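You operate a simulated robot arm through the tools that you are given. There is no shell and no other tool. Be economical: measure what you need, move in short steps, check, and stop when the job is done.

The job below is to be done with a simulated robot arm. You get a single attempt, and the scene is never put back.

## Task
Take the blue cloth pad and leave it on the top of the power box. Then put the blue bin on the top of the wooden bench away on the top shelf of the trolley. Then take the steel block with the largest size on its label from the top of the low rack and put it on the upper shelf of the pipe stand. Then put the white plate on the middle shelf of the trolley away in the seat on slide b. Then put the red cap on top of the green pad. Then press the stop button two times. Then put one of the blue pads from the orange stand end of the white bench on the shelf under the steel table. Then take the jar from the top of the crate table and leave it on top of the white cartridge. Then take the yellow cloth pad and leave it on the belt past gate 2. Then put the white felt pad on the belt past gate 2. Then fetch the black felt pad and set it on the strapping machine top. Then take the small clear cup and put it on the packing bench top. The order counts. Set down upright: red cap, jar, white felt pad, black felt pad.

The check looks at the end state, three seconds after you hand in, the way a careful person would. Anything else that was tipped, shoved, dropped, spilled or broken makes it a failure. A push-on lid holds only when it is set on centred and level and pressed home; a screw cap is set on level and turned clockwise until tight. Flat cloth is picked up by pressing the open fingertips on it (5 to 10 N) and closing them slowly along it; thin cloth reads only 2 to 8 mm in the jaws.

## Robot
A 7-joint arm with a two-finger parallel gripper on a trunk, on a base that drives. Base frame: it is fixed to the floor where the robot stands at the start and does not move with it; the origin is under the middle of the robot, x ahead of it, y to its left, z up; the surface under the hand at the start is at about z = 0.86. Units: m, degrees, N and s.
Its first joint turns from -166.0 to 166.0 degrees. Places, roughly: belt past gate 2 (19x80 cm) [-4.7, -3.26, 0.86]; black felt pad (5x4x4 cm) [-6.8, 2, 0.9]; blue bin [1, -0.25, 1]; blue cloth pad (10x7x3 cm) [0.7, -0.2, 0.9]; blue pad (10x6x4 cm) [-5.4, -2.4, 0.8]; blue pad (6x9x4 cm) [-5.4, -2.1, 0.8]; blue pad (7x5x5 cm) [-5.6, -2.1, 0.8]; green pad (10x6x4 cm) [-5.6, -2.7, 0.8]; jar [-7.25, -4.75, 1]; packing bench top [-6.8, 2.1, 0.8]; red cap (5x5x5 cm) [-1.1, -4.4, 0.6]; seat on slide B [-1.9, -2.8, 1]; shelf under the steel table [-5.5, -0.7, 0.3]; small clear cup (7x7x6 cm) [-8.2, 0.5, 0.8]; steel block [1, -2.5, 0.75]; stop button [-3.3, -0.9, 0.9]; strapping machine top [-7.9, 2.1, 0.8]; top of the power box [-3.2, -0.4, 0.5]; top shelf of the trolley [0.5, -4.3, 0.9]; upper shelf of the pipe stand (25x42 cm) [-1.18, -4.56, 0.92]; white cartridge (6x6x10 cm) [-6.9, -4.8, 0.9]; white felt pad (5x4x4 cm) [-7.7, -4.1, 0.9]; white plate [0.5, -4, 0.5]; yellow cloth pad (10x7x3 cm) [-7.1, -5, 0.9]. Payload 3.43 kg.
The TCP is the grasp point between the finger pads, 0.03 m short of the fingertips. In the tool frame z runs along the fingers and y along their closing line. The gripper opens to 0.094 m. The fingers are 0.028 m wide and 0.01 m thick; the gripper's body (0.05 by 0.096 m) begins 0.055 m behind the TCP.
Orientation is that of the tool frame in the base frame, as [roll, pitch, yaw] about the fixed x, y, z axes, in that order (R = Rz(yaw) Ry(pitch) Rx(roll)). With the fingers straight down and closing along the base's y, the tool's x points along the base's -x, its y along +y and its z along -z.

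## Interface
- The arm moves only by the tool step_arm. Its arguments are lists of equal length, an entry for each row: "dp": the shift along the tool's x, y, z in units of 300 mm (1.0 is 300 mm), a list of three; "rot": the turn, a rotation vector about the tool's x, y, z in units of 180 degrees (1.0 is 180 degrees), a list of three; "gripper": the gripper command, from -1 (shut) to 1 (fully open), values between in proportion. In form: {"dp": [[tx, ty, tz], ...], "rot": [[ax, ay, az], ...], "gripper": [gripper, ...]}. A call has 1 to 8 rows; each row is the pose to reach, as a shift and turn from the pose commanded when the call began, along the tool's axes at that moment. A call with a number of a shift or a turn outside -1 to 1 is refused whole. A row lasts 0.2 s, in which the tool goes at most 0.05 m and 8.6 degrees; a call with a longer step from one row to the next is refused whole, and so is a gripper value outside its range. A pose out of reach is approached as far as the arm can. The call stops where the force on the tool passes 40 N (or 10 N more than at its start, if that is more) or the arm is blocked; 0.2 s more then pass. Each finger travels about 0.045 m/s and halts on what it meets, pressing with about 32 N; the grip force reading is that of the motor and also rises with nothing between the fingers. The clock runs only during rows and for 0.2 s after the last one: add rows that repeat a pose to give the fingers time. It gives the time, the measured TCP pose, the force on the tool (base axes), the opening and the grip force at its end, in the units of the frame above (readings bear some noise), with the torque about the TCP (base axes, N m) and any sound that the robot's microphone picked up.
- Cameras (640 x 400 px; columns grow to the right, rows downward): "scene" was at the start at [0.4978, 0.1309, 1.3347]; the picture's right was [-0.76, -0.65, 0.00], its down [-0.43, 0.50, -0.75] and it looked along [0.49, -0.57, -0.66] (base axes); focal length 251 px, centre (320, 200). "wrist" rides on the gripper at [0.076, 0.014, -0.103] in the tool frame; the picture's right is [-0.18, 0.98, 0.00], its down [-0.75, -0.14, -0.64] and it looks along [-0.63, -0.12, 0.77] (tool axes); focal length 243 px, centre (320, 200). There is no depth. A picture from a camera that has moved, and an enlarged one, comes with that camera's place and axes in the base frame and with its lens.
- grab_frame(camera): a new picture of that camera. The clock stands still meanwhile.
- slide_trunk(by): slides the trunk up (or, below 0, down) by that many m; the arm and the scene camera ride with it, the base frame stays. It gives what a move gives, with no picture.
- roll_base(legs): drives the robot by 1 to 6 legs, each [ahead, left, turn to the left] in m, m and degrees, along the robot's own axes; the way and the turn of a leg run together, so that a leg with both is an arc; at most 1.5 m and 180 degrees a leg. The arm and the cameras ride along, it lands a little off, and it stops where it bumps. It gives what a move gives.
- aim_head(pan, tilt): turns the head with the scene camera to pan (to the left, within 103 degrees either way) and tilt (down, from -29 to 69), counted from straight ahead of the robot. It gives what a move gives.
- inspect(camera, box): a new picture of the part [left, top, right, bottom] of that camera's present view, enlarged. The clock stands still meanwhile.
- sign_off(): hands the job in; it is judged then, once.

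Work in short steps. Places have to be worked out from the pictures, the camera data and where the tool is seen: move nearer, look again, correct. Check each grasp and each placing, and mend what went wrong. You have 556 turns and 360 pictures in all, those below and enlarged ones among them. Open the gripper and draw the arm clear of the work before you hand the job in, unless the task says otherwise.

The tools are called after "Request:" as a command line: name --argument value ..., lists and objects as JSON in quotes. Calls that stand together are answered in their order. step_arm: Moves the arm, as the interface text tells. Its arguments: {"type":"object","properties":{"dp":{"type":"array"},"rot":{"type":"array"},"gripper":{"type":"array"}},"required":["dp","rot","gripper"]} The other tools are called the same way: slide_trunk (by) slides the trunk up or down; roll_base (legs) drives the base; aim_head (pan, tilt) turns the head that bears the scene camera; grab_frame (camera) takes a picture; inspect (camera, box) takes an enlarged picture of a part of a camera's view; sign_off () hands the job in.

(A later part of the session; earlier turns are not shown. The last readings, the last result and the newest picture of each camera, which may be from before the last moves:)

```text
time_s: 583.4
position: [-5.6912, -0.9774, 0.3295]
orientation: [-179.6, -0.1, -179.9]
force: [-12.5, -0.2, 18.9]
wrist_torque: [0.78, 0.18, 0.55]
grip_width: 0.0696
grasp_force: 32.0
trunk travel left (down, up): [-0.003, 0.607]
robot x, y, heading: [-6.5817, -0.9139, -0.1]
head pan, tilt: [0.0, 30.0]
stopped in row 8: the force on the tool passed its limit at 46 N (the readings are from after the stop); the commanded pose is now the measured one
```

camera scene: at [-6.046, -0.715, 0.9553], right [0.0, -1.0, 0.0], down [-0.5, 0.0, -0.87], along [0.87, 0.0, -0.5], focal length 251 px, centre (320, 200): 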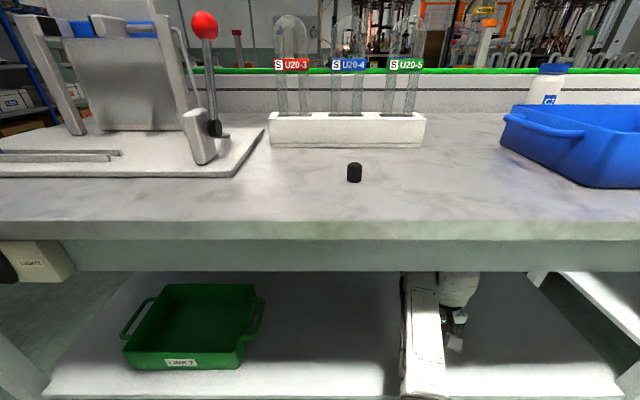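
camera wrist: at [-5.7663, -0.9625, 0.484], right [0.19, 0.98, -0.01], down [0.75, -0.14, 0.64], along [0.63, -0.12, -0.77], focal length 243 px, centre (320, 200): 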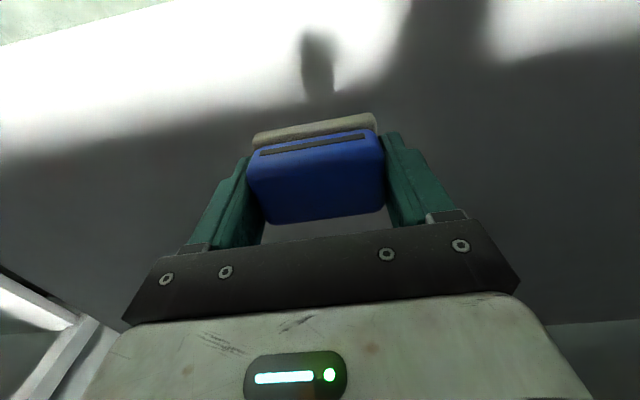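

Contact. I'll release and rise a little, then withdraw backwards.

Request:
step_arm --dp '[[0, 0, -0.005], [0, 0, -0.005], [0, 0, -0.005], [0, 0, -0.05], [0, 0, -0.12], [0, 0, -0.18], [0, 0, -0.18]]' --rot '[[0, 0, 0], [0, 0, 0], [0, 0, 0], [0, 0, 0], [0, 0, 0], [0, 0, 0], [0, 0, 0]]' --gripper '[0.4, 0.8, 0.9, 0.9, 0.9, 0.9, 0.9]'

Request:
roll_base --legs '[[-0.32, 0, 0]]'

Request:
grab_frame --camera "scene"

```text
time_s: 585.0
position: [-5.6897, -0.9774, 0.3816]
orientation: [-179.6, 0.0, -180.0]
force: [-0.6, -0.1, -0.1]
wrist_torque: [0.02, 0.01, 0.0]
grip_width: 0.089
grasp_force: 0.1
trunk travel left (down, up): [-0.003, 0.607]
robot x, y, heading: [-6.5799, -0.9052, -0.1]
head pan, tilt: [0.0, 30.0]
```

```text
time_s: 587.1
position: [-6.012, -0.9779, 0.3822]
orientation: [-179.6, 0.0, 179.8]
force: [0.2, -0.1, -0.4]
wrist_torque: [-0.02, 0.0, 0.04]
grip_width: 0.0893
grasp_force: 0.0
trunk travel left (down, up): [-0.003, 0.607]
robot x, y, heading: [-6.899, -0.9098, -0.2]
head pan, tilt: [0.0, 30.0]
```

```text
146 pictures are left
camera scene: at [-6.368, -0.7163, 0.9553], right [0.0, -1.0, 0.0], down [-0.5, 0.0, -0.87], along [0.87, 0.0, -0.5], focal length 251 px, centre (320, 200)
```

scene: 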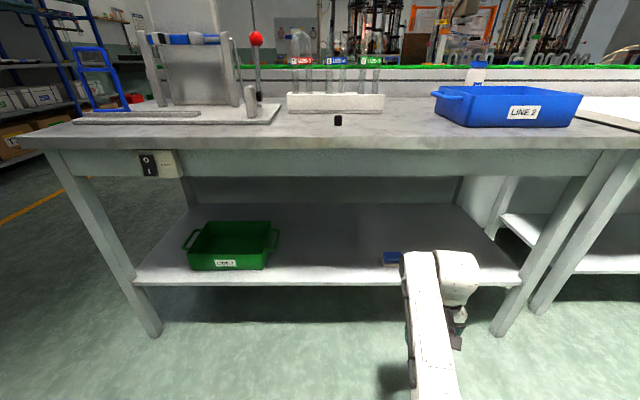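

The blue pad is on the shelf. Next is the jar on the crate table: I'll raise the trunk and drive down toward it.

Request:
slide_trunk --by 0.4

Request:
roll_base --legs '[[-0.1, -1.1, 0], [0, -0.9, 0], [0, 0, -60]]'

Request:
aim_head --pan -10 --tilt 25

Request:
grab_frame --camera "scene"

```text
time_s: 590.9
position: [-6.0121, -0.9789, 0.7826]
orientation: [-179.6, 0.0, 179.8]
force: [0.7, 0.6, 0.0]
wrist_torque: [0.01, -0.02, 0.02]
grip_width: 0.0894
grasp_force: 0.1
trunk travel left (down, up): [-0.403, 0.207]
robot x, y, heading: [-6.9026, -0.9132, -0.1]
head pan, tilt: [0.0, 30.0]
```

```text
time_s: 603.6
position: [-6.6112, -3.7146, 0.7824]
orientation: [-179.7, 0.0, 120.0]
force: [-0.4, 0.2, -0.2]
wrist_torque: [0.03, 0.01, 0.03]
grip_width: 0.0894
grasp_force: 0.1
trunk travel left (down, up): [-0.403, 0.207]
robot x, y, heading: [-6.9959, -2.9104, -59.8]
head pan, tilt: [0.0, 30.0]
```

```text
time_s: 604.3
position: [-6.6105, -3.7156, 0.7813]
orientation: [-179.7, 0.0, 119.9]
force: [1.1, 0.3, 0.2]
wrist_torque: [-0.02, -0.01, 0.02]
grip_width: 0.0893
grasp_force: 0.1
trunk travel left (down, up): [-0.403, 0.207]
robot x, y, heading: [-6.9957, -2.9076, -59.9]
head pan, tilt: [-10.0, 25.0]
```

```text
145 pictures are left
camera scene: at [-6.5746, -3.2833, 1.3633], right [-0.94, -0.34, 0.0], down [-0.15, 0.4, -0.91], along [0.31, -0.85, -0.42], focal length 251 px, centre (320, 200)
```

scene: 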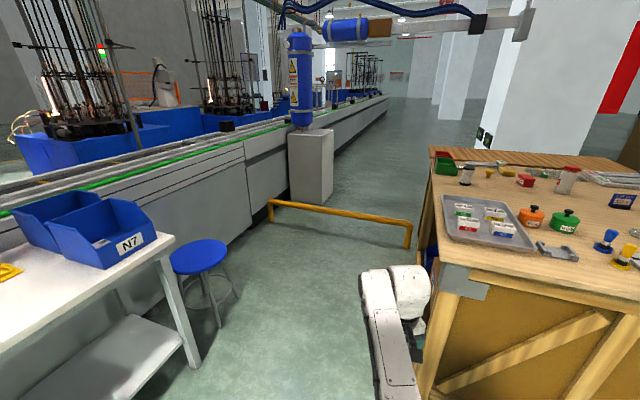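

Request:
inspect --camera "scene" --box '[420, 140, 640, 280]'

```text
2.86 times, centred on (530, 210) of scene
camera zoom: at [-6.5746, -3.2833, 1.3633], right [-0.94, -0.34, 0.0], down [-0.15, 0.4, -0.91], along [0.31, -0.85, -0.42], focal length 718 px, centre (-280, 171)
```

zoom: 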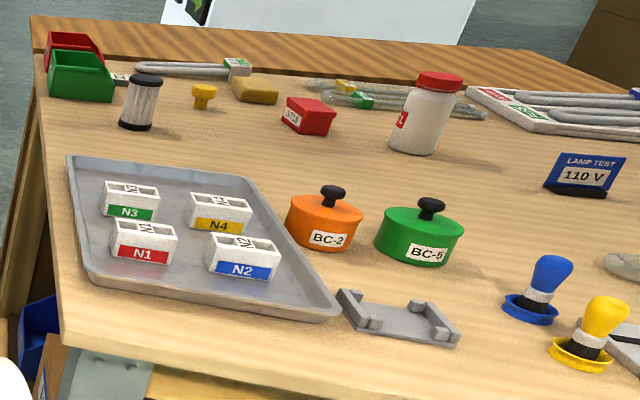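

The jar (red lid) and the white filter cartridge are visible. I can reach them only from the table's left side. I'll raise and tuck the arm, then drive down between the stool and the crate.

Request:
step_arm --dp '[[0.08, 0, -0.12], [0.16, 0, -0.24], [0.24, 0, -0.36], [0.32, 0, -0.48], [0.4, 0, -0.6], [0.5, 0, -0.7]]' --rot '[[0, 0, 0], [0, 0, 0], [0, 0, 0], [0, 0, 0], [0, 0, 0], [0, 0, 0]]' --gripper '[0.9, 0.9, 0.9, 0.9, 0.9, 0.9]'

Request:
slide_trunk --by 0.2

Request:
roll_base --legs '[[0, 0, -30], [0, 0.72, 0]]'

Request:
aim_head --pan 0 --tilt 35

Request:
grab_frame --camera "scene"

```text
time_s: 605.7
position: [-6.6849, -3.5837, 0.9922]
orientation: [-179.6, -0.1, 120.0]
force: [-0.1, -0.1, 0.3]
wrist_torque: [0.02, -0.03, 0.03]
grip_width: 0.0894
grasp_force: 0.0
trunk travel left (down, up): [-0.403, 0.207]
robot x, y, heading: [-6.9948, -2.9106, -59.8]
head pan, tilt: [-10.0, 25.0]
```

```text
time_s: 607.9
position: [-6.6845, -3.5833, 1.1914]
orientation: [-179.6, 0.0, 120.0]
force: [-1.2, -0.3, -0.9]
wrist_torque: [0.02, -0.03, -0.02]
grip_width: 0.0894
grasp_force: 0.0
trunk travel left (down, up): [-0.603, 0.007]
robot x, y, heading: [-6.9961, -2.9113, -59.9]
head pan, tilt: [-10.0, 25.0]
```

```text
time_s: 613.3
position: [-6.3469, -3.6539, 1.1926]
orientation: [-179.6, 0.0, 89.6]
force: [0.4, 0.2, -0.2]
wrist_torque: [0.02, -0.01, 0.0]
grip_width: 0.0892
grasp_force: 0.1
trunk travel left (down, up): [-0.603, 0.007]
robot x, y, heading: [-6.2754, -2.9134, -90.4]
head pan, tilt: [-10.0, 25.0]
```

```text
time_s: 614.0
position: [-6.346, -3.654, 1.1919]
orientation: [-179.5, 0.0, 89.6]
force: [-0.3, 0.5, -0.8]
wrist_torque: [0.02, -0.02, 0.02]
grip_width: 0.0894
grasp_force: 0.1
trunk travel left (down, up): [-0.603, 0.007]
robot x, y, heading: [-6.2717, -2.9123, -90.5]
head pan, tilt: [0.0, 35.0]
```

```text
143 pictures are left
camera scene: at [-6.0828, -3.447, 1.5476], right [-1.0, 0.01, 0.0], down [0.0, 0.57, -0.82], along [0.0, -0.82, -0.57], focal length 251 px, centre (320, 200)
```

scene: 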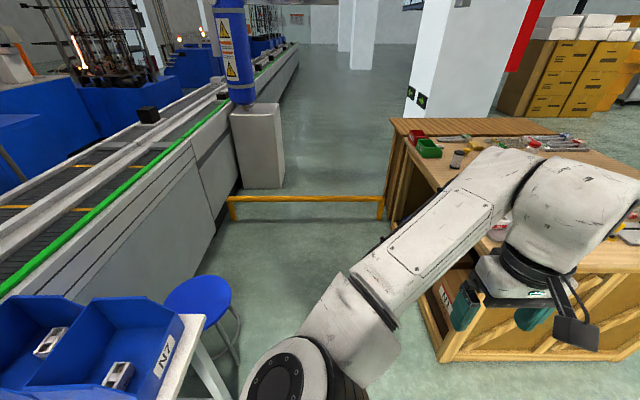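

The gap is about 1 m wide, centred at x≈-6.23. I'll drive ahead and then turn right to face the table's left side.

Request:
roll_base --legs '[[1.2, 0.02, 0.5], [0.64, 0, 0], [0, 0, -90]]'

Request:
grab_frame --camera "scene"

Request:
grab_frame --camera "wrist"

```text
time_s: 627.2
position: [-6.9982, -4.6915, 1.1916]
orientation: [-179.7, 0.0, -0.4]
force: [-0.5, 0.3, -0.2]
wrist_torque: [-0.02, 0.0, 0.0]
grip_width: 0.0891
grasp_force: 0.0
trunk travel left (down, up): [-0.603, 0.007]
robot x, y, heading: [-6.2588, -4.764, 179.9]
head pan, tilt: [0.0, 35.0]
```

```text
142 pictures are left
camera scene: at [-6.7892, -4.9543, 1.5475], right [0.0, 1.0, 0.0], down [0.57, 0.0, -0.82], along [-0.82, 0.0, -0.57], focal length 251 px, centre (320, 200)
```

scene: 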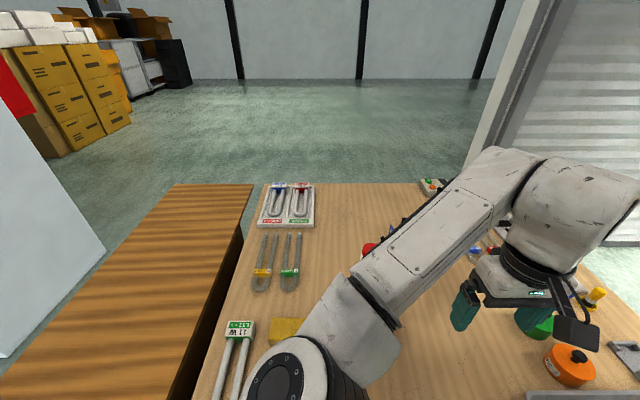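

```text
141 pictures are left
camera wrist: at [-6.9204, -4.7067, 1.2941], right [-0.19, -0.98, -0.01], down [-0.75, 0.14, 0.64], along [-0.63, 0.13, -0.77], focal length 243 px, centre (320, 200)
```

wrist: 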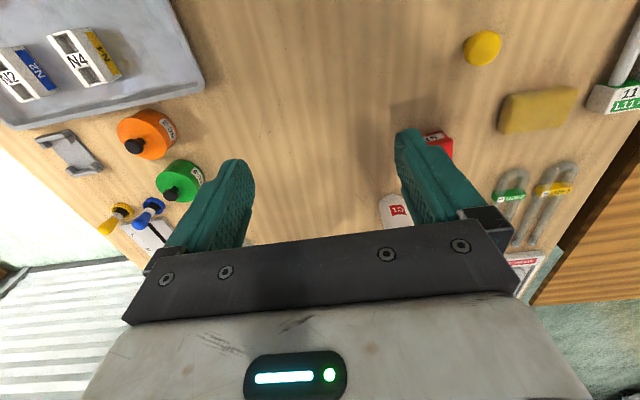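

Request:
roll_base --legs '[[0.12, 0, 0]]'

Request:
step_arm --dp '[[-0.08, 0.08, 0], [-0.16, 0.16, 0], [-0.24, 0.2, 0], [-0.3, 0.2, 0], [-0.3, 0.2, 0]]' --rot '[[0, 0, 0], [0, 0, 0], [0, 0, 0], [0, 0, 0], [0, 0, 0]]' --gripper '[1, 1, 1, 1, 1]'

Request:
grab_frame --camera "wrist"

Request:
grab_frame --camera "scene"

```text
time_s: 628.4
position: [-7.117, -4.6903, 1.1917]
orientation: [-179.6, -0.1, -0.4]
force: [0.0, -0.2, 0.9]
wrist_torque: [0.05, -0.01, -0.04]
grip_width: 0.0894
grasp_force: 0.1
trunk travel left (down, up): [-0.603, 0.007]
robot x, y, heading: [-6.3781, -4.7614, 179.8]
head pan, tilt: [0.0, 35.0]
```

```text
time_s: 629.6
position: [-7.2094, -4.7494, 1.1928]
orientation: [-179.6, 0.0, -0.5]
force: [0.6, -0.6, 0.4]
wrist_torque: [0.01, 0.0, -0.02]
grip_width: 0.0937
grasp_force: 0.0
trunk travel left (down, up): [-0.603, 0.007]
robot x, y, heading: [-6.3804, -4.763, 179.5]
head pan, tilt: [0.0, 35.0]
```

```text
140 pictures are left
camera wrist: at [-7.1313, -4.7647, 1.2938], right [-0.19, -0.98, -0.01], down [-0.75, 0.14, 0.64], along [-0.63, 0.13, -0.77], focal length 243 px, centre (320, 200)
```

wrist: 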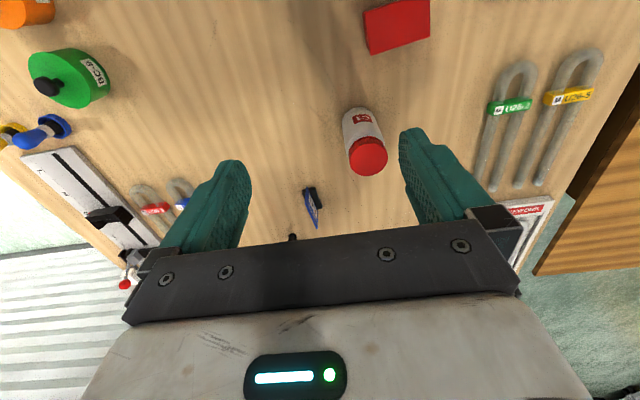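

```text
139 pictures are left
camera scene: at [-6.9098, -4.9533, 1.5475], right [0.01, 1.0, 0.0], down [0.57, 0.0, -0.82], along [-0.82, 0.0, -0.57], focal length 251 px, centre (320, 200)
```

scene: 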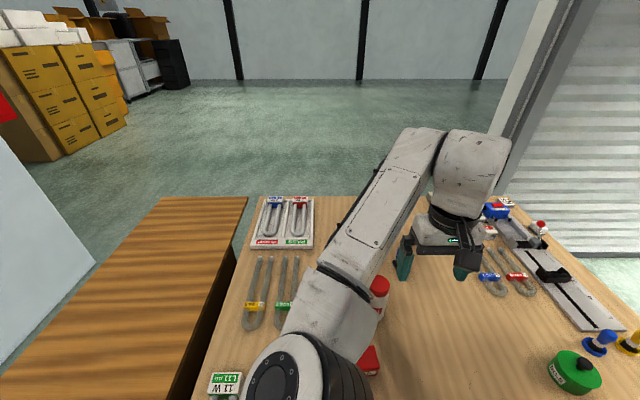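

The jar is at (-7.31, -4.796), about 5.5 cm wide, top z≈0.98. To keep the elbow away from the cartridge, I'll shift the base toward -y and slightly closer, then reach the jar from there.

Request:
roll_base --legs '[[0.06, 0.22, 0.3]]'

Request:
step_arm --dp '[[-0.03, -0.14, 0], [-0.06, -0.28, 0], [-0.1, -0.42, 0], [-0.13, -0.55, 0], [-0.13, -0.58, 0.1], [-0.13, -0.58, 0.2]]' --rot '[[0, 0, 0], [0, 0, 0], [0, 0, 0], [0, 0, 0], [0, 0, 0], [0, 0, 0]]' --gripper '[1, 1, 1, 1, 1, 1]'

Request:
grab_frame --camera "wrist"

Request:
aim_head --pan -5 --tilt 60

Request:
grab_frame --camera "scene"

```text
time_s: 631.3
position: [-7.2685, -4.9735, 1.192]
orientation: [-179.6, 0.1, 0.0]
force: [0.3, 0.2, 0.0]
wrist_torque: [-0.01, -0.01, -0.01]
grip_width: 0.0938
grasp_force: 0.0
trunk travel left (down, up): [-0.603, 0.007]
robot x, y, heading: [-6.436, -4.9825, -180.1]
head pan, tilt: [0.0, 35.0]
```

```text
time_s: 632.7
position: [-7.3076, -4.7992, 1.1335]
orientation: [-179.6, 0.0, 0.1]
force: [-1.3, -0.1, 0.0]
wrist_torque: [0.01, -0.04, 0.01]
grip_width: 0.094
grasp_force: 0.0
trunk travel left (down, up): [-0.603, 0.007]
robot x, y, heading: [-6.4405, -4.981, -180.0]
head pan, tilt: [0.0, 35.0]
```

```text
138 pictures are left
camera wrist: at [-7.231, -4.814, 1.2349], right [-0.18, -0.98, -0.01], down [-0.75, 0.14, 0.64], along [-0.63, 0.12, -0.77], focal length 243 px, centre (320, 200)
```

wrist: 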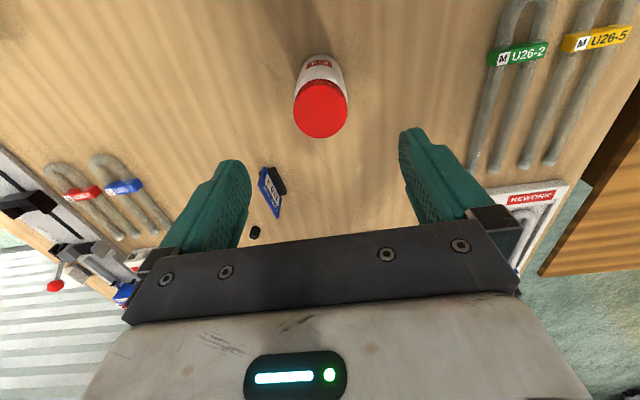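

```text
time_s: 633.6
position: [-7.3086, -4.7992, 1.1331]
orientation: [-179.6, 0.0, -0.1]
force: [0.4, 0.4, -0.1]
wrist_torque: [-0.01, 0.01, 0.02]
grip_width: 0.0941
grasp_force: 0.1
trunk travel left (down, up): [-0.603, 0.007]
robot x, y, heading: [-6.4388, -4.9782, -180.2]
head pan, tilt: [-5.0, 60.0]
```

```text
137 pictures are left
camera scene: at [-6.9477, -5.1697, 1.5133], right [0.09, 1.0, 0.0], down [0.86, -0.07, -0.5], along [-0.5, 0.04, -0.87], focal length 251 px, centre (320, 200)
```

scene: 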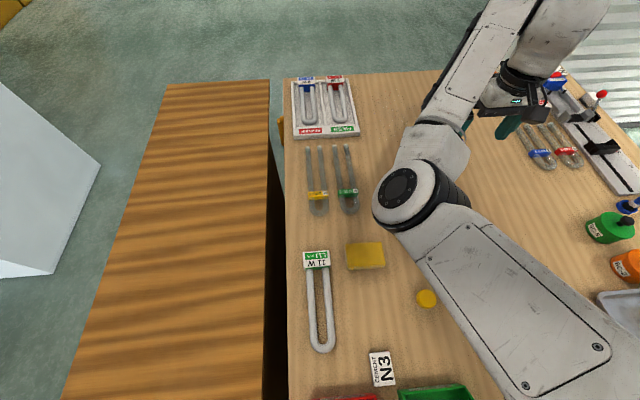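

Elbow and upper arm are well clear. The jar lid is centred, so I'll shift 8 mm and descend to z≈0.965.

Request:
step_arm --dp '[[-0.028, 0.004, 0.12], [-0.028, 0.004, 0.24], [-0.028, 0.004, 0.36], [-0.028, 0.004, 0.46], [-0.028, 0.004, 0.53], [-0.028, 0.004, 0.56]]' --rot '[[0, 0, 0], [0, 0, 0], [0, 0, 0], [0, 0, 0], [0, 0, 0], [0, 0, 0]]' --gripper '[1, 1, 1, 1, 1, 1]'

Request:
grab_frame --camera "wrist"

Request:
grab_frame --camera "scene"

```text
time_s: 635.0
position: [-7.3157, -4.7983, 0.963]
orientation: [-179.6, 0.0, -0.1]
force: [-0.1, 1.4, 0.3]
wrist_torque: [0.02, -0.02, 0.0]
grip_width: 0.0939
grasp_force: 0.0
trunk travel left (down, up): [-0.603, 0.007]
robot x, y, heading: [-6.4418, -4.9792, -180.1]
head pan, tilt: [-5.0, 60.0]
```

```text
136 pictures are left
camera wrist: at [-7.2383, -4.8137, 1.0661], right [-0.19, -0.98, -0.01], down [-0.75, 0.14, 0.64], along [-0.63, 0.12, -0.77], focal length 243 px, centre (320, 200)
```

wrist: 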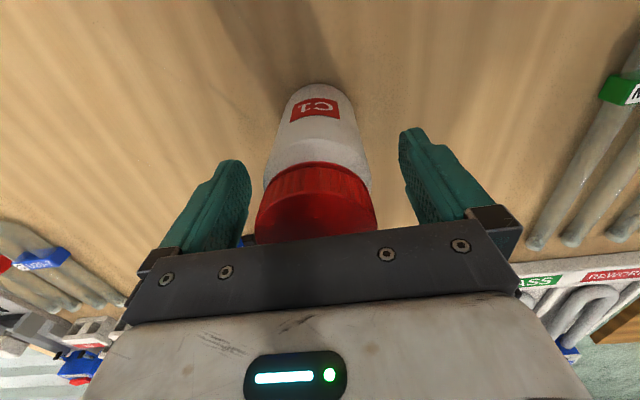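

```text
135 pictures are left
camera scene: at [-6.9476, -5.1696, 1.5132], right [0.09, 1.0, 0.0], down [0.86, -0.07, -0.5], along [-0.5, 0.04, -0.87], focal length 251 px, centre (320, 200)
```

scene: 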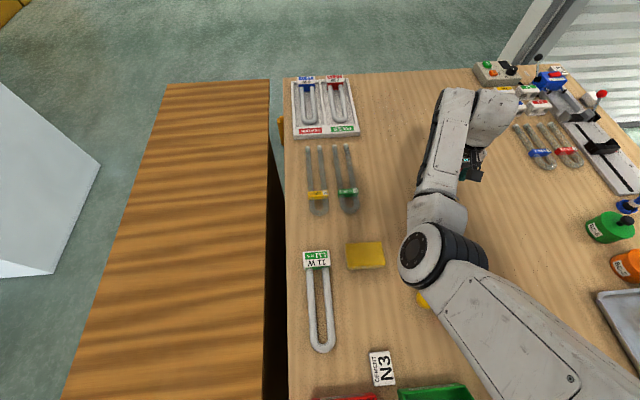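

The jar is between the fingers. I'll close and lift gently.

Request:
step_arm --dp '[[0, 0, 0], [0, 0, 0], [0, 0, 0], [0, 0, 0], [0, 0, 0], [0, 0, 0]]' --rot '[[0, 0, 0], [0, 0, 0], [0, 0, 0], [0, 0, 0], [0, 0, 0], [0, 0, 0]]' --gripper '[0.6, 0.4, 0.2, 0, -0.1, -0.1]'

Request:
step_arm --dp '[[0, 0, -0.04], [0, 0, -0.1], [0, 0, -0.2], [0, 0, -0.35], [0, 0, -0.5], [0, 0, -0.6]]' --rot '[[0, 0, 0], [0, 0, 0], [0, 0, 0], [0, 0, 0], [0, 0, 0], [0, 0, 0]]' --gripper '[-0.1, -0.1, -0.1, -0.1, -0.1, -0.1]'

Request:
grab_frame --camera "wrist"

```text
time_s: 636.4
position: [-7.316, -4.798, 0.9639]
orientation: [-179.5, 0.0, -0.2]
force: [0.5, 1.7, 0.3]
wrist_torque: [0.05, 0.01, 0.02]
grip_width: 0.0591
grasp_force: 32.1
trunk travel left (down, up): [-0.603, 0.007]
robot x, y, heading: [-6.4357, -4.9808, -179.9]
head pan, tilt: [-5.0, 60.0]
```

```text
time_s: 637.8
position: [-7.3162, -4.7998, 1.1444]
orientation: [-179.6, -0.1, 0.0]
force: [0.2, -0.9, -1.6]
wrist_torque: [-0.02, -0.03, 0.0]
grip_width: 0.0591
grasp_force: 31.8
trunk travel left (down, up): [-0.603, 0.007]
robot x, y, heading: [-6.4386, -4.9767, -179.5]
head pan, tilt: [-5.0, 60.0]
```

```text
134 pictures are left
camera wrist: at [-7.2387, -4.8147, 1.2465], right [-0.18, -0.98, -0.01], down [-0.75, 0.14, 0.64], along [-0.63, 0.12, -0.77], focal length 243 px, centre (320, 200)
```

wrist: 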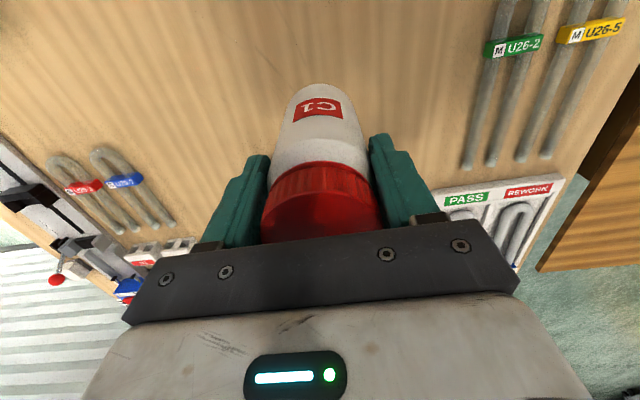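

The jar is held upright. I'll back the base 0.33 m so the cartridge is at a comfortable reach, then look.

Request:
roll_base --legs '[[-0.33, 0, 0]]'

Request:
aim_head --pan -20 --tilt 50

Request:
grab_frame --camera "scene"

Request:
grab_frame --camera "wrist"

```text
time_s: 640.0
position: [-6.9841, -4.7999, 1.1438]
orientation: [-179.7, 0.0, 0.0]
force: [-0.7, -0.1, -1.1]
wrist_torque: [0.02, -0.01, -0.03]
grip_width: 0.0591
grasp_force: 31.6
trunk travel left (down, up): [-0.603, 0.007]
robot x, y, heading: [-6.1081, -4.9757, -180.1]
head pan, tilt: [-5.0, 60.0]
```

```text
time_s: 640.8
position: [-6.9832, -4.799, 1.1448]
orientation: [-179.5, -0.1, 0.1]
force: [-1.1, -1.1, -2.7]
wrist_torque: [-0.03, 0.02, -0.01]
grip_width: 0.059
grasp_force: 32.4
trunk travel left (down, up): [-0.603, 0.007]
robot x, y, heading: [-6.1076, -4.9804, -180.1]
head pan, tilt: [-20.0, 50.0]
```

```text
133 pictures are left
camera scene: at [-6.6218, -5.1489, 1.5257], right [0.34, 0.94, 0.0], down [0.72, -0.26, -0.64], along [-0.6, 0.22, -0.77], focal length 251 px, centre (320, 200)
```

scene: 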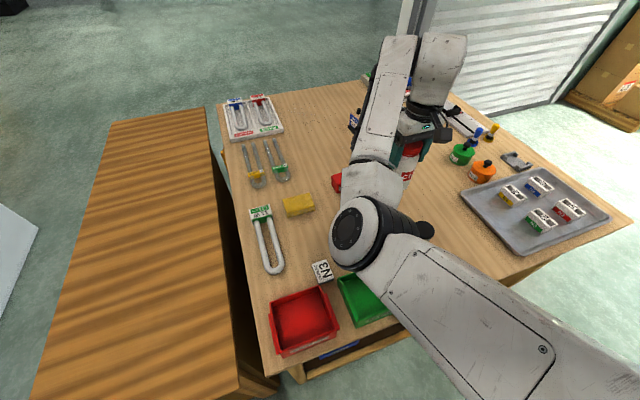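

```text
132 pictures are left
camera wrist: at [-6.9072, -4.8145, 1.2463], right [-0.18, -0.98, -0.01], down [-0.75, 0.14, 0.64], along [-0.63, 0.12, -0.77], focal length 243 px, centre (320, 200)
```

wrist: 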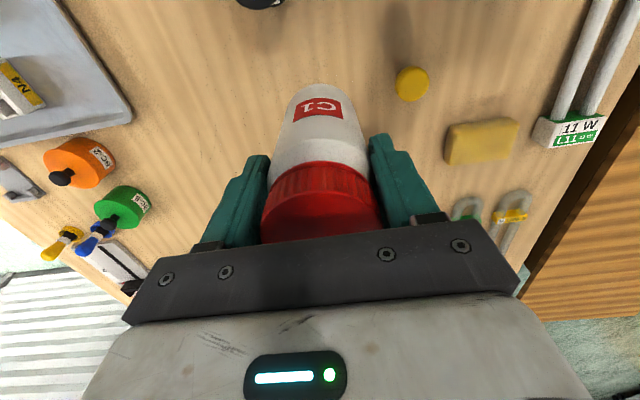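

The cartridge top is near (-6.876, -4.762, 0.957). I'll move the hand aside so the wrist camera gets a clear look at it before placing.

Request:
step_arm --dp '[[0.11, -0.07, -0.03], [0.22, -0.14, -0.06], [0.33, -0.21, -0.06], [0.44, -0.28, -0.06], [0.55, -0.35, -0.06], [0.66, -0.42, -0.06], [0.66, -0.42, -0.06]]' --rot '[[0, 0, 0], [0, 0, 0], [0, 0, 0], [0, 0, 0], [0, 0, 0], [0, 0, 0], [0, 0, 0]]' --gripper '[-0.1, -0.1, -0.1, -0.1, -0.1, -0.1, -0.1]'

Request:
grab_frame --camera "wrist"

Request:
grab_frame --camera "scene"

```text
time_s: 642.4
position: [-6.7851, -4.6733, 1.1632]
orientation: [-179.7, 0.0, 0.1]
force: [0.3, 0.1, -1.8]
wrist_torque: [-0.01, 0.03, 0.02]
grip_width: 0.0588
grasp_force: 31.7
trunk travel left (down, up): [-0.603, 0.007]
robot x, y, heading: [-6.1073, -4.9764, -179.7]
head pan, tilt: [-20.0, 50.0]
```

```text
131 pictures are left
camera wrist: at [-6.7087, -4.6882, 1.2644], right [-0.18, -0.98, -0.01], down [-0.75, 0.14, 0.64], along [-0.63, 0.12, -0.77], focal length 243 px, centre (320, 200)
```

wrist: 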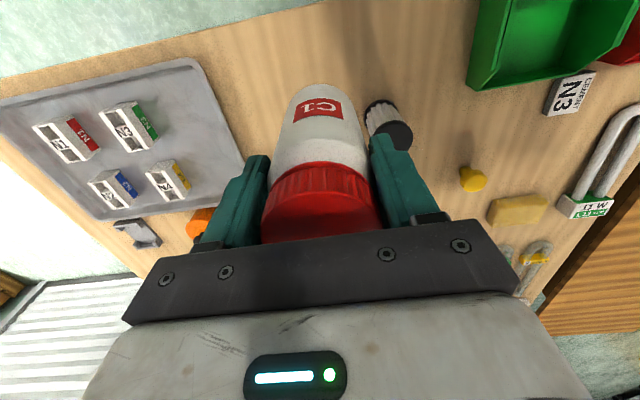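

```text
130 pictures are left
camera scene: at [-6.6217, -5.1487, 1.5258], right [0.34, 0.94, 0.0], down [0.72, -0.26, -0.64], along [-0.6, 0.22, -0.77], focal length 251 px, centre (320, 200)
```

scene: 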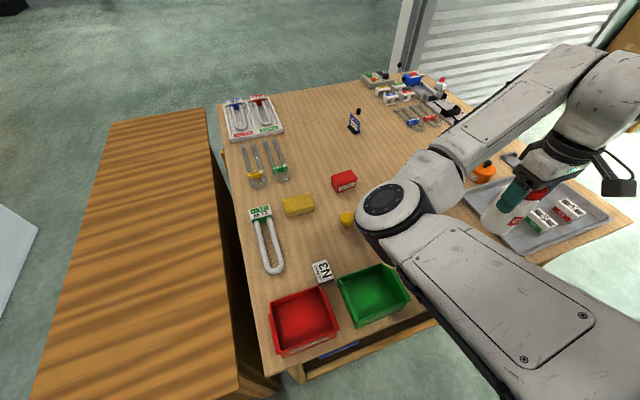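

The cartridge centre resolves to (-6.868, -4.760). I'll move the jar above it.

Request:
step_arm --dp '[[-0.09, 0.1, 0], [-0.18, 0.2, 0], [-0.277, 0.288, 0], [-0.277, 0.288, 0.05], [-0.277, 0.288, 0.1], [-0.277, 0.288, 0.1]]' --rot '[[0, 0, 0], [0, 0, 0], [0, 0, 0], [0, 0, 0], [0, 0, 0], [0, 0, 0]]' --gripper '[-0.1, -0.1, -0.1, -0.1, -0.1, -0.1]'

Request:
grab_frame --camera "wrist"

Request:
aim_head --pan -35 --tilt 45

Request:
grab_frame --camera "scene"

```text
time_s: 643.8
position: [-6.8682, -4.7589, 1.1308]
orientation: [-179.5, 0.0, 0.0]
force: [-0.5, 0.8, -2.1]
wrist_torque: [0.0, 0.0, -0.03]
grip_width: 0.0592
grasp_force: 32.0
trunk travel left (down, up): [-0.603, 0.007]
robot x, y, heading: [-6.1073, -4.9787, -179.8]
head pan, tilt: [-20.0, 50.0]
```

```text
129 pictures are left
camera wrist: at [-6.7921, -4.7748, 1.234], right [-0.18, -0.98, -0.01], down [-0.75, 0.14, 0.64], along [-0.63, 0.12, -0.77], focal length 243 px, centre (320, 200)
```

wrist: 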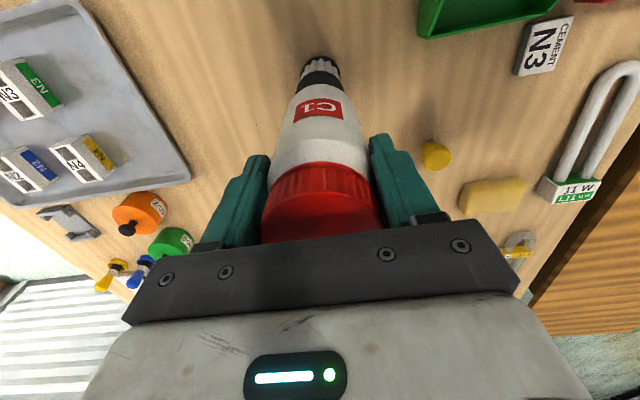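

```text
time_s: 644.5
position: [-6.8699, -4.76, 1.1313]
orientation: [-179.6, 0.0, 0.0]
force: [-0.5, -0.6, -1.1]
wrist_torque: [-0.03, -0.01, 0.0]
grip_width: 0.0593
grasp_force: 32.0
trunk travel left (down, up): [-0.603, 0.007]
robot x, y, heading: [-6.1107, -4.9784, -179.9]
head pan, tilt: [-35.0, 45.0]
```

```text
128 pictures are left
camera scene: at [-6.6161, -5.1286, 1.5327], right [0.57, 0.82, 0.0], down [0.58, -0.4, -0.71], along [-0.58, 0.4, -0.71], focal length 251 px, centre (320, 200)
```

scene: 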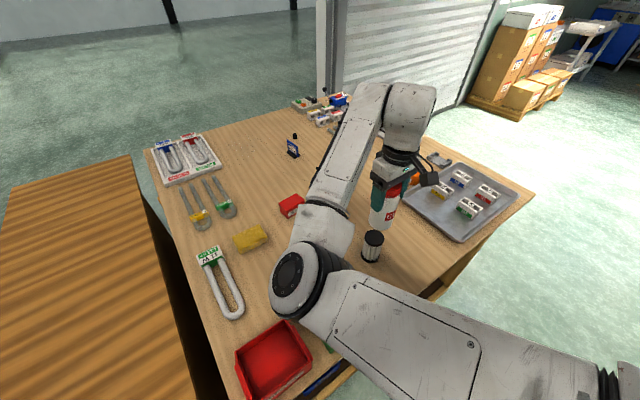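

Excellent views. I'll zoom to check the alignment between the jar and the cartridge.

Request:
inspect --camera "scene" --box '[330, 150, 440, 280]'

Request:
inspect --camera "wrist" --box '[240, 40, 400, 250]'

```text
3.08 times, centred on (385, 215) of scene
camera zoom: at [-6.6161, -5.1286, 1.5327], right [0.57, 0.82, 0.0], down [0.58, -0.4, -0.71], along [-0.58, 0.4, -0.71], focal length 773 px, centre (120, 154)
```

zoom: 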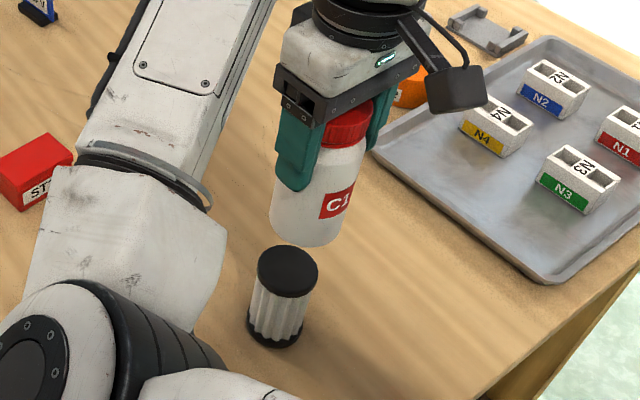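

```text
1.90 times, centred on (320, 145) of wrist
camera zoom: at [-6.7919, -4.7746, 1.2342], right [-0.18, -0.98, -0.01], down [-0.75, 0.14, 0.64], along [-0.63, 0.12, -0.77], focal length 462 px, centre (320, 305)
```

zoom: 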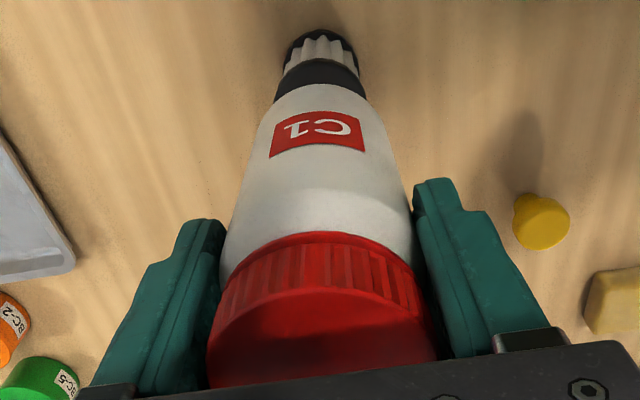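

Alignment is within about 5 mm. I'll shift 3 mm and lower, slowing near contact.

Request:
step_arm --dp '[[-0.01, 0, 0.08], [-0.01, 0, 0.15], [-0.01, 0, 0.19], [-0.01, 0, 0.2]]' --rot '[[0, 0, 0], [0, 0, 0], [0, 0, 0], [0, 0, 0]]' --gripper '[-0.1, -0.1, -0.1, -0.1]'

Request:
inspect --camera "scene" --box '[330, 150, 440, 280]'

```text
time_s: 645.5
position: [-6.8722, -4.7598, 1.0726]
orientation: [-179.6, 0.0, 0.1]
force: [0.9, -0.1, -1.6]
wrist_torque: [0.01, -0.03, 0.0]
grip_width: 0.0591
grasp_force: 32.2
trunk travel left (down, up): [-0.603, 0.007]
robot x, y, heading: [-6.108, -4.9806, -179.8]
head pan, tilt: [-35.0, 45.0]
```

```text
3.08 times, centred on (385, 215) of scene
camera zoom: at [-6.6161, -5.1285, 1.5327], right [0.57, 0.82, 0.0], down [0.58, -0.4, -0.71], along [-0.58, 0.4, -0.71], focal length 773 px, centre (120, 154)
```

zoom: 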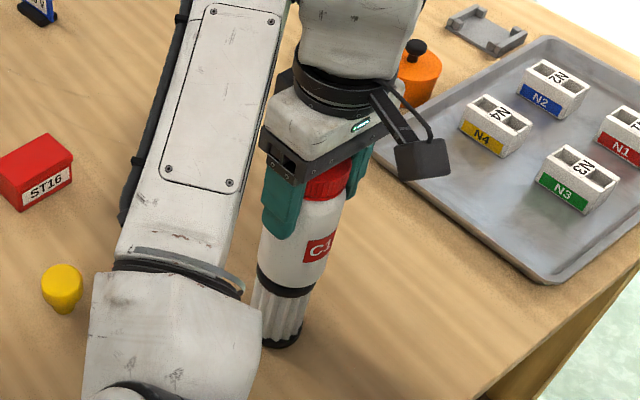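

Request:
step_arm --dp '[[0, 0, 0.007], [0, 0, 0.014], [0, 0, 0.021], [0, 0, 0.028], [0, 0, 0.035], [0, 0, 0.042]]' --rot '[[0, 0, 0], [0, 0, 0], [0, 0, 0], [0, 0, 0], [0, 0, 0], [0, 0, 0]]' --gripper '[-0.1, -0.1, -0.1, -0.1, -0.1, -0.1]'

```text
time_s: 646.9
position: [-6.8715, -4.7591, 1.0605]
orientation: [-179.5, 0.1, 0.0]
force: [-0.5, -0.8, 7.3]
wrist_torque: [-0.24, -0.06, 0.01]
grip_width: 0.0591
grasp_force: 31.9
trunk travel left (down, up): [-0.603, 0.007]
robot x, y, heading: [-6.1069, -4.9799, -179.8]
head pan, tilt: [-35.0, 45.0]
```

Light contact of 7 N at the expected height. I'll open slowly.

Request:
step_arm --dp '[[0, 0, -0.002], [0, 0, -0.003], [0, 0, -0.003], [0, 0, -0.003], [0, 0, -0.003], [0, 0, -0.003], [0, 0, -0.003]]' --rot '[[0, 0, 0], [0, 0, 0], [0, 0, 0], [0, 0, 0], [0, 0, 0], [0, 0, 0], [0, 0, 0]]' --gripper '[0.27, 0.32, 0.4, 0.5, 0.6, 0.7, 0.7]'

Request:
inspect --camera "scene" --box '[330, 150, 440, 280]'

Request:
grab_frame --camera "wrist"

```text
time_s: 648.5
position: [-6.8717, -4.7591, 1.0623]
orientation: [-179.5, -0.1, -0.1]
force: [0.6, -0.3, 0.0]
wrist_torque: [-0.01, -0.03, 0.01]
grip_width: 0.0798
grasp_force: 0.1
trunk travel left (down, up): [-0.603, 0.007]
robot x, y, heading: [-6.1081, -4.9785, -179.7]
head pan, tilt: [-35.0, 45.0]
```

```text
3.08 times, centred on (385, 215) of scene
camera zoom: at [-6.616, -5.1285, 1.5327], right [0.57, 0.82, 0.0], down [0.58, -0.4, -0.71], along [-0.58, 0.4, -0.71], focal length 773 px, centre (120, 154)
```

zoom: 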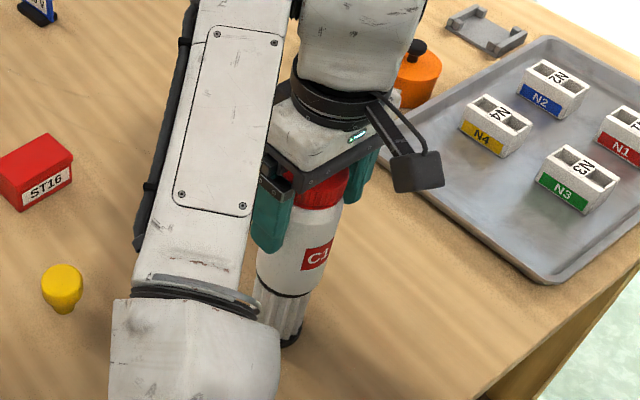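

```text
123 pictures are left
camera wrist: at [-6.7952, -4.7743, 1.163], right [-0.18, -0.98, -0.01], down [-0.75, 0.14, 0.64], along [-0.63, 0.12, -0.77], focal length 243 px, centre (320, 200)
```

wrist: 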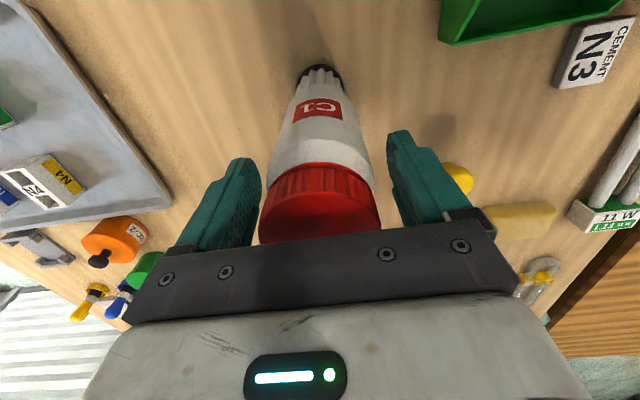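

The jar stands on the cartridge. I'll open fully and rise straight up.

Request:
step_arm --dp '[[0, 0, 0], [0, 0, -0.03], [0, 0, -0.1], [0, 0, -0.2], [0, 0, -0.35], [0, 0, -0.5], [0, 0, -0.6]]' --rot '[[0, 0, 0], [0, 0, 0], [0, 0, 0], [0, 0, 0], [0, 0, 0], [0, 0, 0], [0, 0, 0]]' --gripper '[1, 1, 1, 1, 1, 1, 1]'

Request:
grab_frame --camera "wrist"

Request:
inspect --camera "scene" --box '[200, 150, 460, 310]'

```text
time_s: 650.1
position: [-6.8721, -4.759, 1.2419]
orientation: [-179.6, -0.1, 0.0]
force: [0.9, 0.1, 0.3]
wrist_torque: [0.04, 0.03, 0.03]
grip_width: 0.0941
grasp_force: 0.1
trunk travel left (down, up): [-0.603, 0.007]
robot x, y, heading: [-6.1068, -4.9778, -180.0]
head pan, tilt: [-35.0, 45.0]
```

```text
122 pictures are left
camera wrist: at [-6.7948, -4.7748, 1.3438], right [-0.18, -0.98, -0.01], down [-0.75, 0.14, 0.64], along [-0.63, 0.12, -0.77], focal length 243 px, centre (320, 200)
```

wrist: 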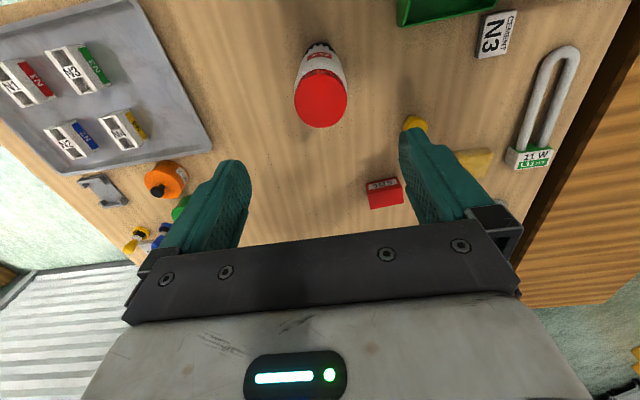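

```text
2.46 times, centred on (330, 230) of scene
camera zoom: at [-6.616, -5.1285, 1.5326], right [0.57, 0.82, 0.0], down [0.58, -0.4, -0.71], along [-0.58, 0.4, -0.71], focal length 618 px, centre (295, 126)
```

zoom: 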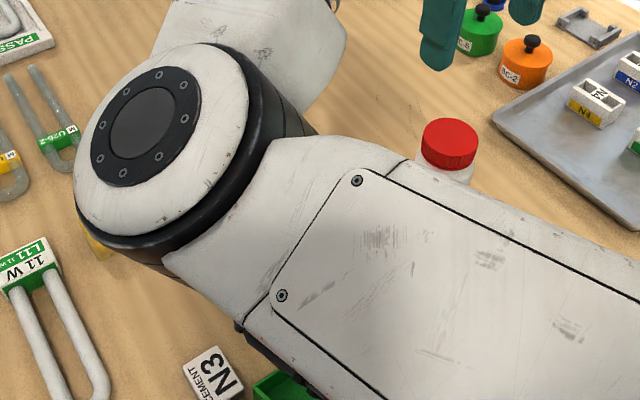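

The jar is stable. Next is the yellow cloth pad at about (-7.127, -5.04), its short side along x. I'll swing the arm away from the jar while turning the hand 90°.

Request:
step_arm --dp '[[0, 0.1, 0], [0, 0.22, 0], [0, 0.34, 0], [0, 0.46, 0], [0, 0.58, 0], [0, 0.7, 0], [0, 0.8, 0], [0, 0.87, 0]]' --rot '[[0, 0, -0.046], [0, 0, -0.092], [0, 0, -0.138], [0, 0, -0.184], [0, 0, -0.23], [0, 0, -0.276], [0, 0, -0.322], [0, 0, -0.368]]' --gripper '[1, 1, 1, 1, 1, 1, 1, 1]'

Request:
step_arm --dp '[[0, 0, 0], [0, 0, 0], [0, 0, 0], [0, 0, 0]]' --rot '[[0, 0, -0.044], [0, 0, -0.088], [0, 0, -0.132], [0, 0, -0.132]]' --gripper '[1, 1, 1, 1]'

Request:
roll_base --legs '[[0.3, 0.02, 0]]'

Request:
aim_head --pan 0 --tilt 55

Request:
grab_frame --camera "scene"

Request:
grab_frame --camera "wrist"

```text
time_s: 651.9
position: [-6.872, -5.0221, 1.2388]
orientation: [-179.9, -0.3, 66.3]
force: [-1.0, -0.1, -0.3]
wrist_torque: [0.02, 0.03, -0.02]
grip_width: 0.0938
grasp_force: 0.1
trunk travel left (down, up): [-0.603, 0.007]
robot x, y, heading: [-6.1076, -4.9806, -179.9]
head pan, tilt: [-35.0, 45.0]
```

```text
time_s: 652.9
position: [-6.8729, -5.0217, 1.2389]
orientation: [180.0, -0.4, 90.1]
force: [0.3, -0.4, 0.0]
wrist_torque: [0.02, -0.01, 0.01]
grip_width: 0.0938
grasp_force: 0.0
trunk travel left (down, up): [-0.603, 0.007]
robot x, y, heading: [-6.1099, -4.9828, -179.8]
head pan, tilt: [-35.0, 45.0]
```

```text
time_s: 655.0
position: [-7.1744, -5.0452, 1.2391]
orientation: [-180.0, -0.4, 90.1]
force: [-0.1, 0.4, -0.7]
wrist_torque: [0.01, 0.0, -0.02]
grip_width: 0.094
grasp_force: 0.1
trunk travel left (down, up): [-0.603, 0.007]
robot x, y, heading: [-6.4082, -5.0003, -179.6]
head pan, tilt: [-35.0, 45.0]
```

```text
time_s: 656.0
position: [-7.1749, -5.0451, 1.2383]
orientation: [180.0, -0.4, 90.1]
force: [-0.7, -1.0, 0.4]
wrist_torque: [-0.01, 0.02, -0.01]
grip_width: 0.0939
grasp_force: 0.0
trunk travel left (down, up): [-0.603, 0.007]
robot x, y, heading: [-6.4112, -4.9971, -179.9]
head pan, tilt: [0.0, 55.0]
```

```text
120 pictures are left
camera scene: at [-6.9237, -5.1977, 1.5193], right [0.0, 1.0, 0.0], down [0.82, 0.0, -0.57], along [-0.57, 0.0, -0.82], focal length 251 px, centre (320, 200)
```

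scene: 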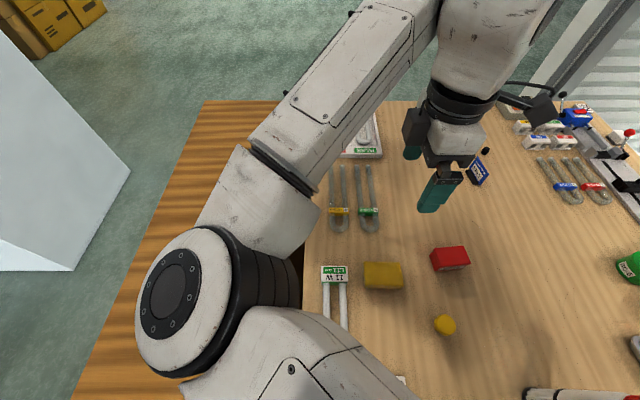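

```text
119 pictures are left
camera wrist: at [-7.1602, -4.9695, 1.3416], right [0.98, -0.18, 0.0], down [-0.14, -0.76, 0.64], along [-0.12, -0.63, -0.77], focal length 243 px, centre (320, 200)
```

wrist: 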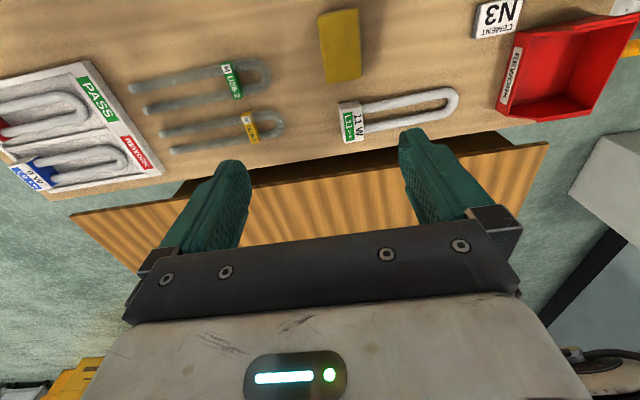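

The pad's centre is about (-7.134, -5.036). I'll move over it and descend partway.

Request:
step_arm --dp '[[0.03, 0.07, 0.1], [0.03, 0.133, 0.2], [0.03, 0.133, 0.35], [0.03, 0.133, 0.5], [0.03, 0.133, 0.65], [0.03, 0.133, 0.8], [0.03, 0.133, 0.9], [0.03, 0.133, 0.9]]' --rot '[[0, 0, 0.019], [0, 0, 0.019], [0, 0, 0.019], [0, 0, 0.019], [0, 0, 0.019], [0, 0, 0.019], [0, 0, 0.019], [0, 0, 0.019]]' --gripper '[0.9, 0.9, 0.9, 0.9, 0.9, 0.9, 0.9, 0.9]'

Request:
grab_frame --camera "wrist"

Request:
grab_frame --camera "scene"

```text
time_s: 657.8
position: [-7.1355, -5.0334, 0.9685]
orientation: [180.0, -0.4, 86.7]
force: [0.2, -0.9, 0.3]
wrist_torque: [0.0, 0.0, 0.03]
grip_width: 0.0895
grasp_force: 0.1
trunk travel left (down, up): [-0.603, 0.007]
robot x, y, heading: [-6.411, -4.9979, -179.7]
head pan, tilt: [0.0, 55.0]
```

```text
118 pictures are left
camera wrist: at [-7.1154, -4.9591, 1.0703], right [0.97, -0.24, 0.0], down [-0.18, -0.75, 0.64], along [-0.15, -0.62, -0.77], focal length 243 px, centre (320, 200)
```

wrist: 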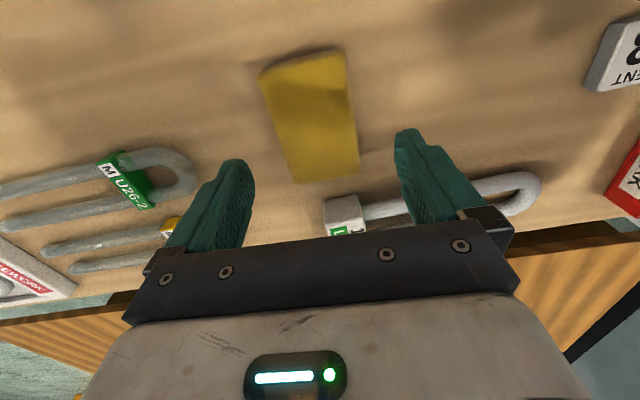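

```text
117 pictures are left
camera scene: at [-6.9236, -5.1976, 1.5193], right [0.0, 1.0, 0.0], down [0.82, 0.0, -0.57], along [-0.57, 0.0, -0.82], focal length 251 px, centre (320, 200)
```

scene: 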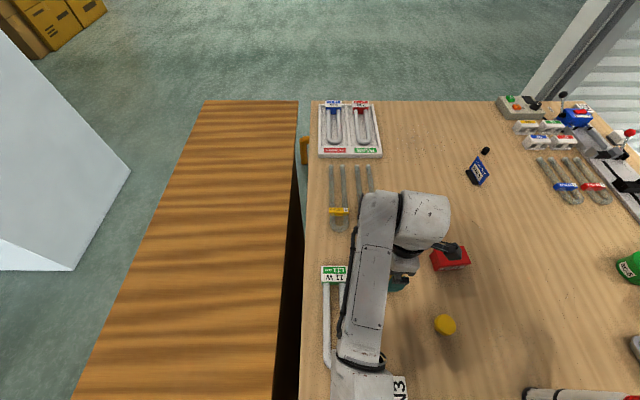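

I'll check the elbow clearance above the bins before going lower.

Request:
aim_head --pan 5 --tilt 69

Request:
grab_frame --camera "scene"

```text
time_s: 658.5
position: [-7.1347, -5.0332, 0.9686]
orientation: [180.0, -0.4, 86.6]
force: [0.3, -0.1, 0.4]
wrist_torque: [0.03, 0.0, -0.01]
grip_width: 0.0894
grasp_force: 0.1
trunk travel left (down, up): [-0.603, 0.007]
robot x, y, heading: [-6.4072, -5.0034, -180.0]
head pan, tilt: [5.0, 68.8]
```

```text
116 pictures are left
camera scene: at [-6.9072, -5.2025, 1.5039], right [-0.09, 1.0, 0.0], down [0.93, 0.09, -0.36], along [-0.36, -0.03, -0.93], focal length 251 px, centre (320, 200)
```

scene: 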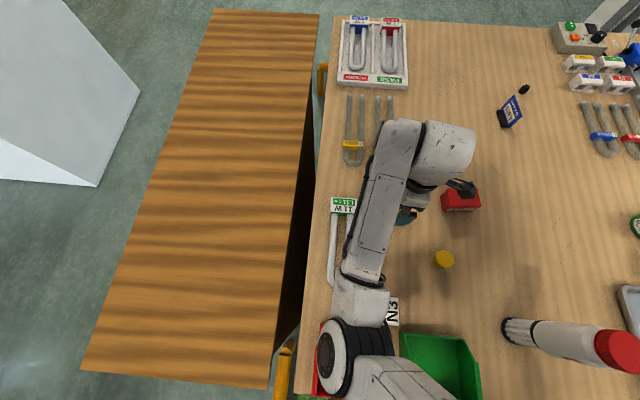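

The elbow hangs above the red bin. I'll take a second view to triangulate its height.

Request:
aim_head --pan 60 --tilt 69

Request:
grab_frame --camera "scene"

```text
time_s: 659.8
position: [-7.1338, -5.0347, 0.9671]
orientation: [180.0, -0.4, 86.8]
force: [-0.4, 0.8, 0.4]
wrist_torque: [0.0, -0.02, 0.02]
grip_width: 0.0894
grasp_force: 0.0
trunk travel left (down, up): [-0.603, 0.007]
robot x, y, heading: [-6.4116, -5.003, -179.7]
head pan, tilt: [60.0, 68.8]
```

```text
115 pictures are left
camera scene: at [-6.8793, -5.2459, 1.5039], right [-0.87, 0.5, 0.0], down [0.46, 0.81, -0.36], along [-0.18, -0.31, -0.93], focal length 251 px, centre (320, 200)
```

scene: 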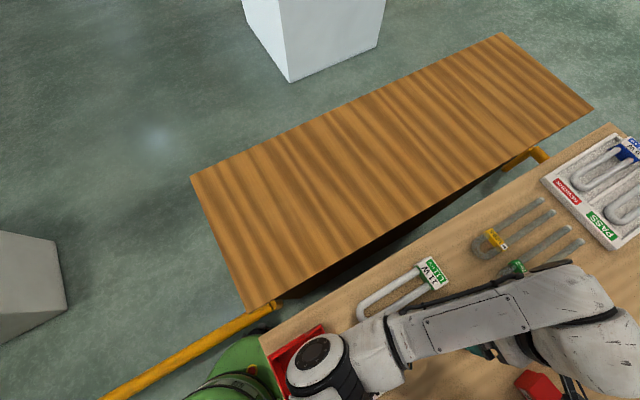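

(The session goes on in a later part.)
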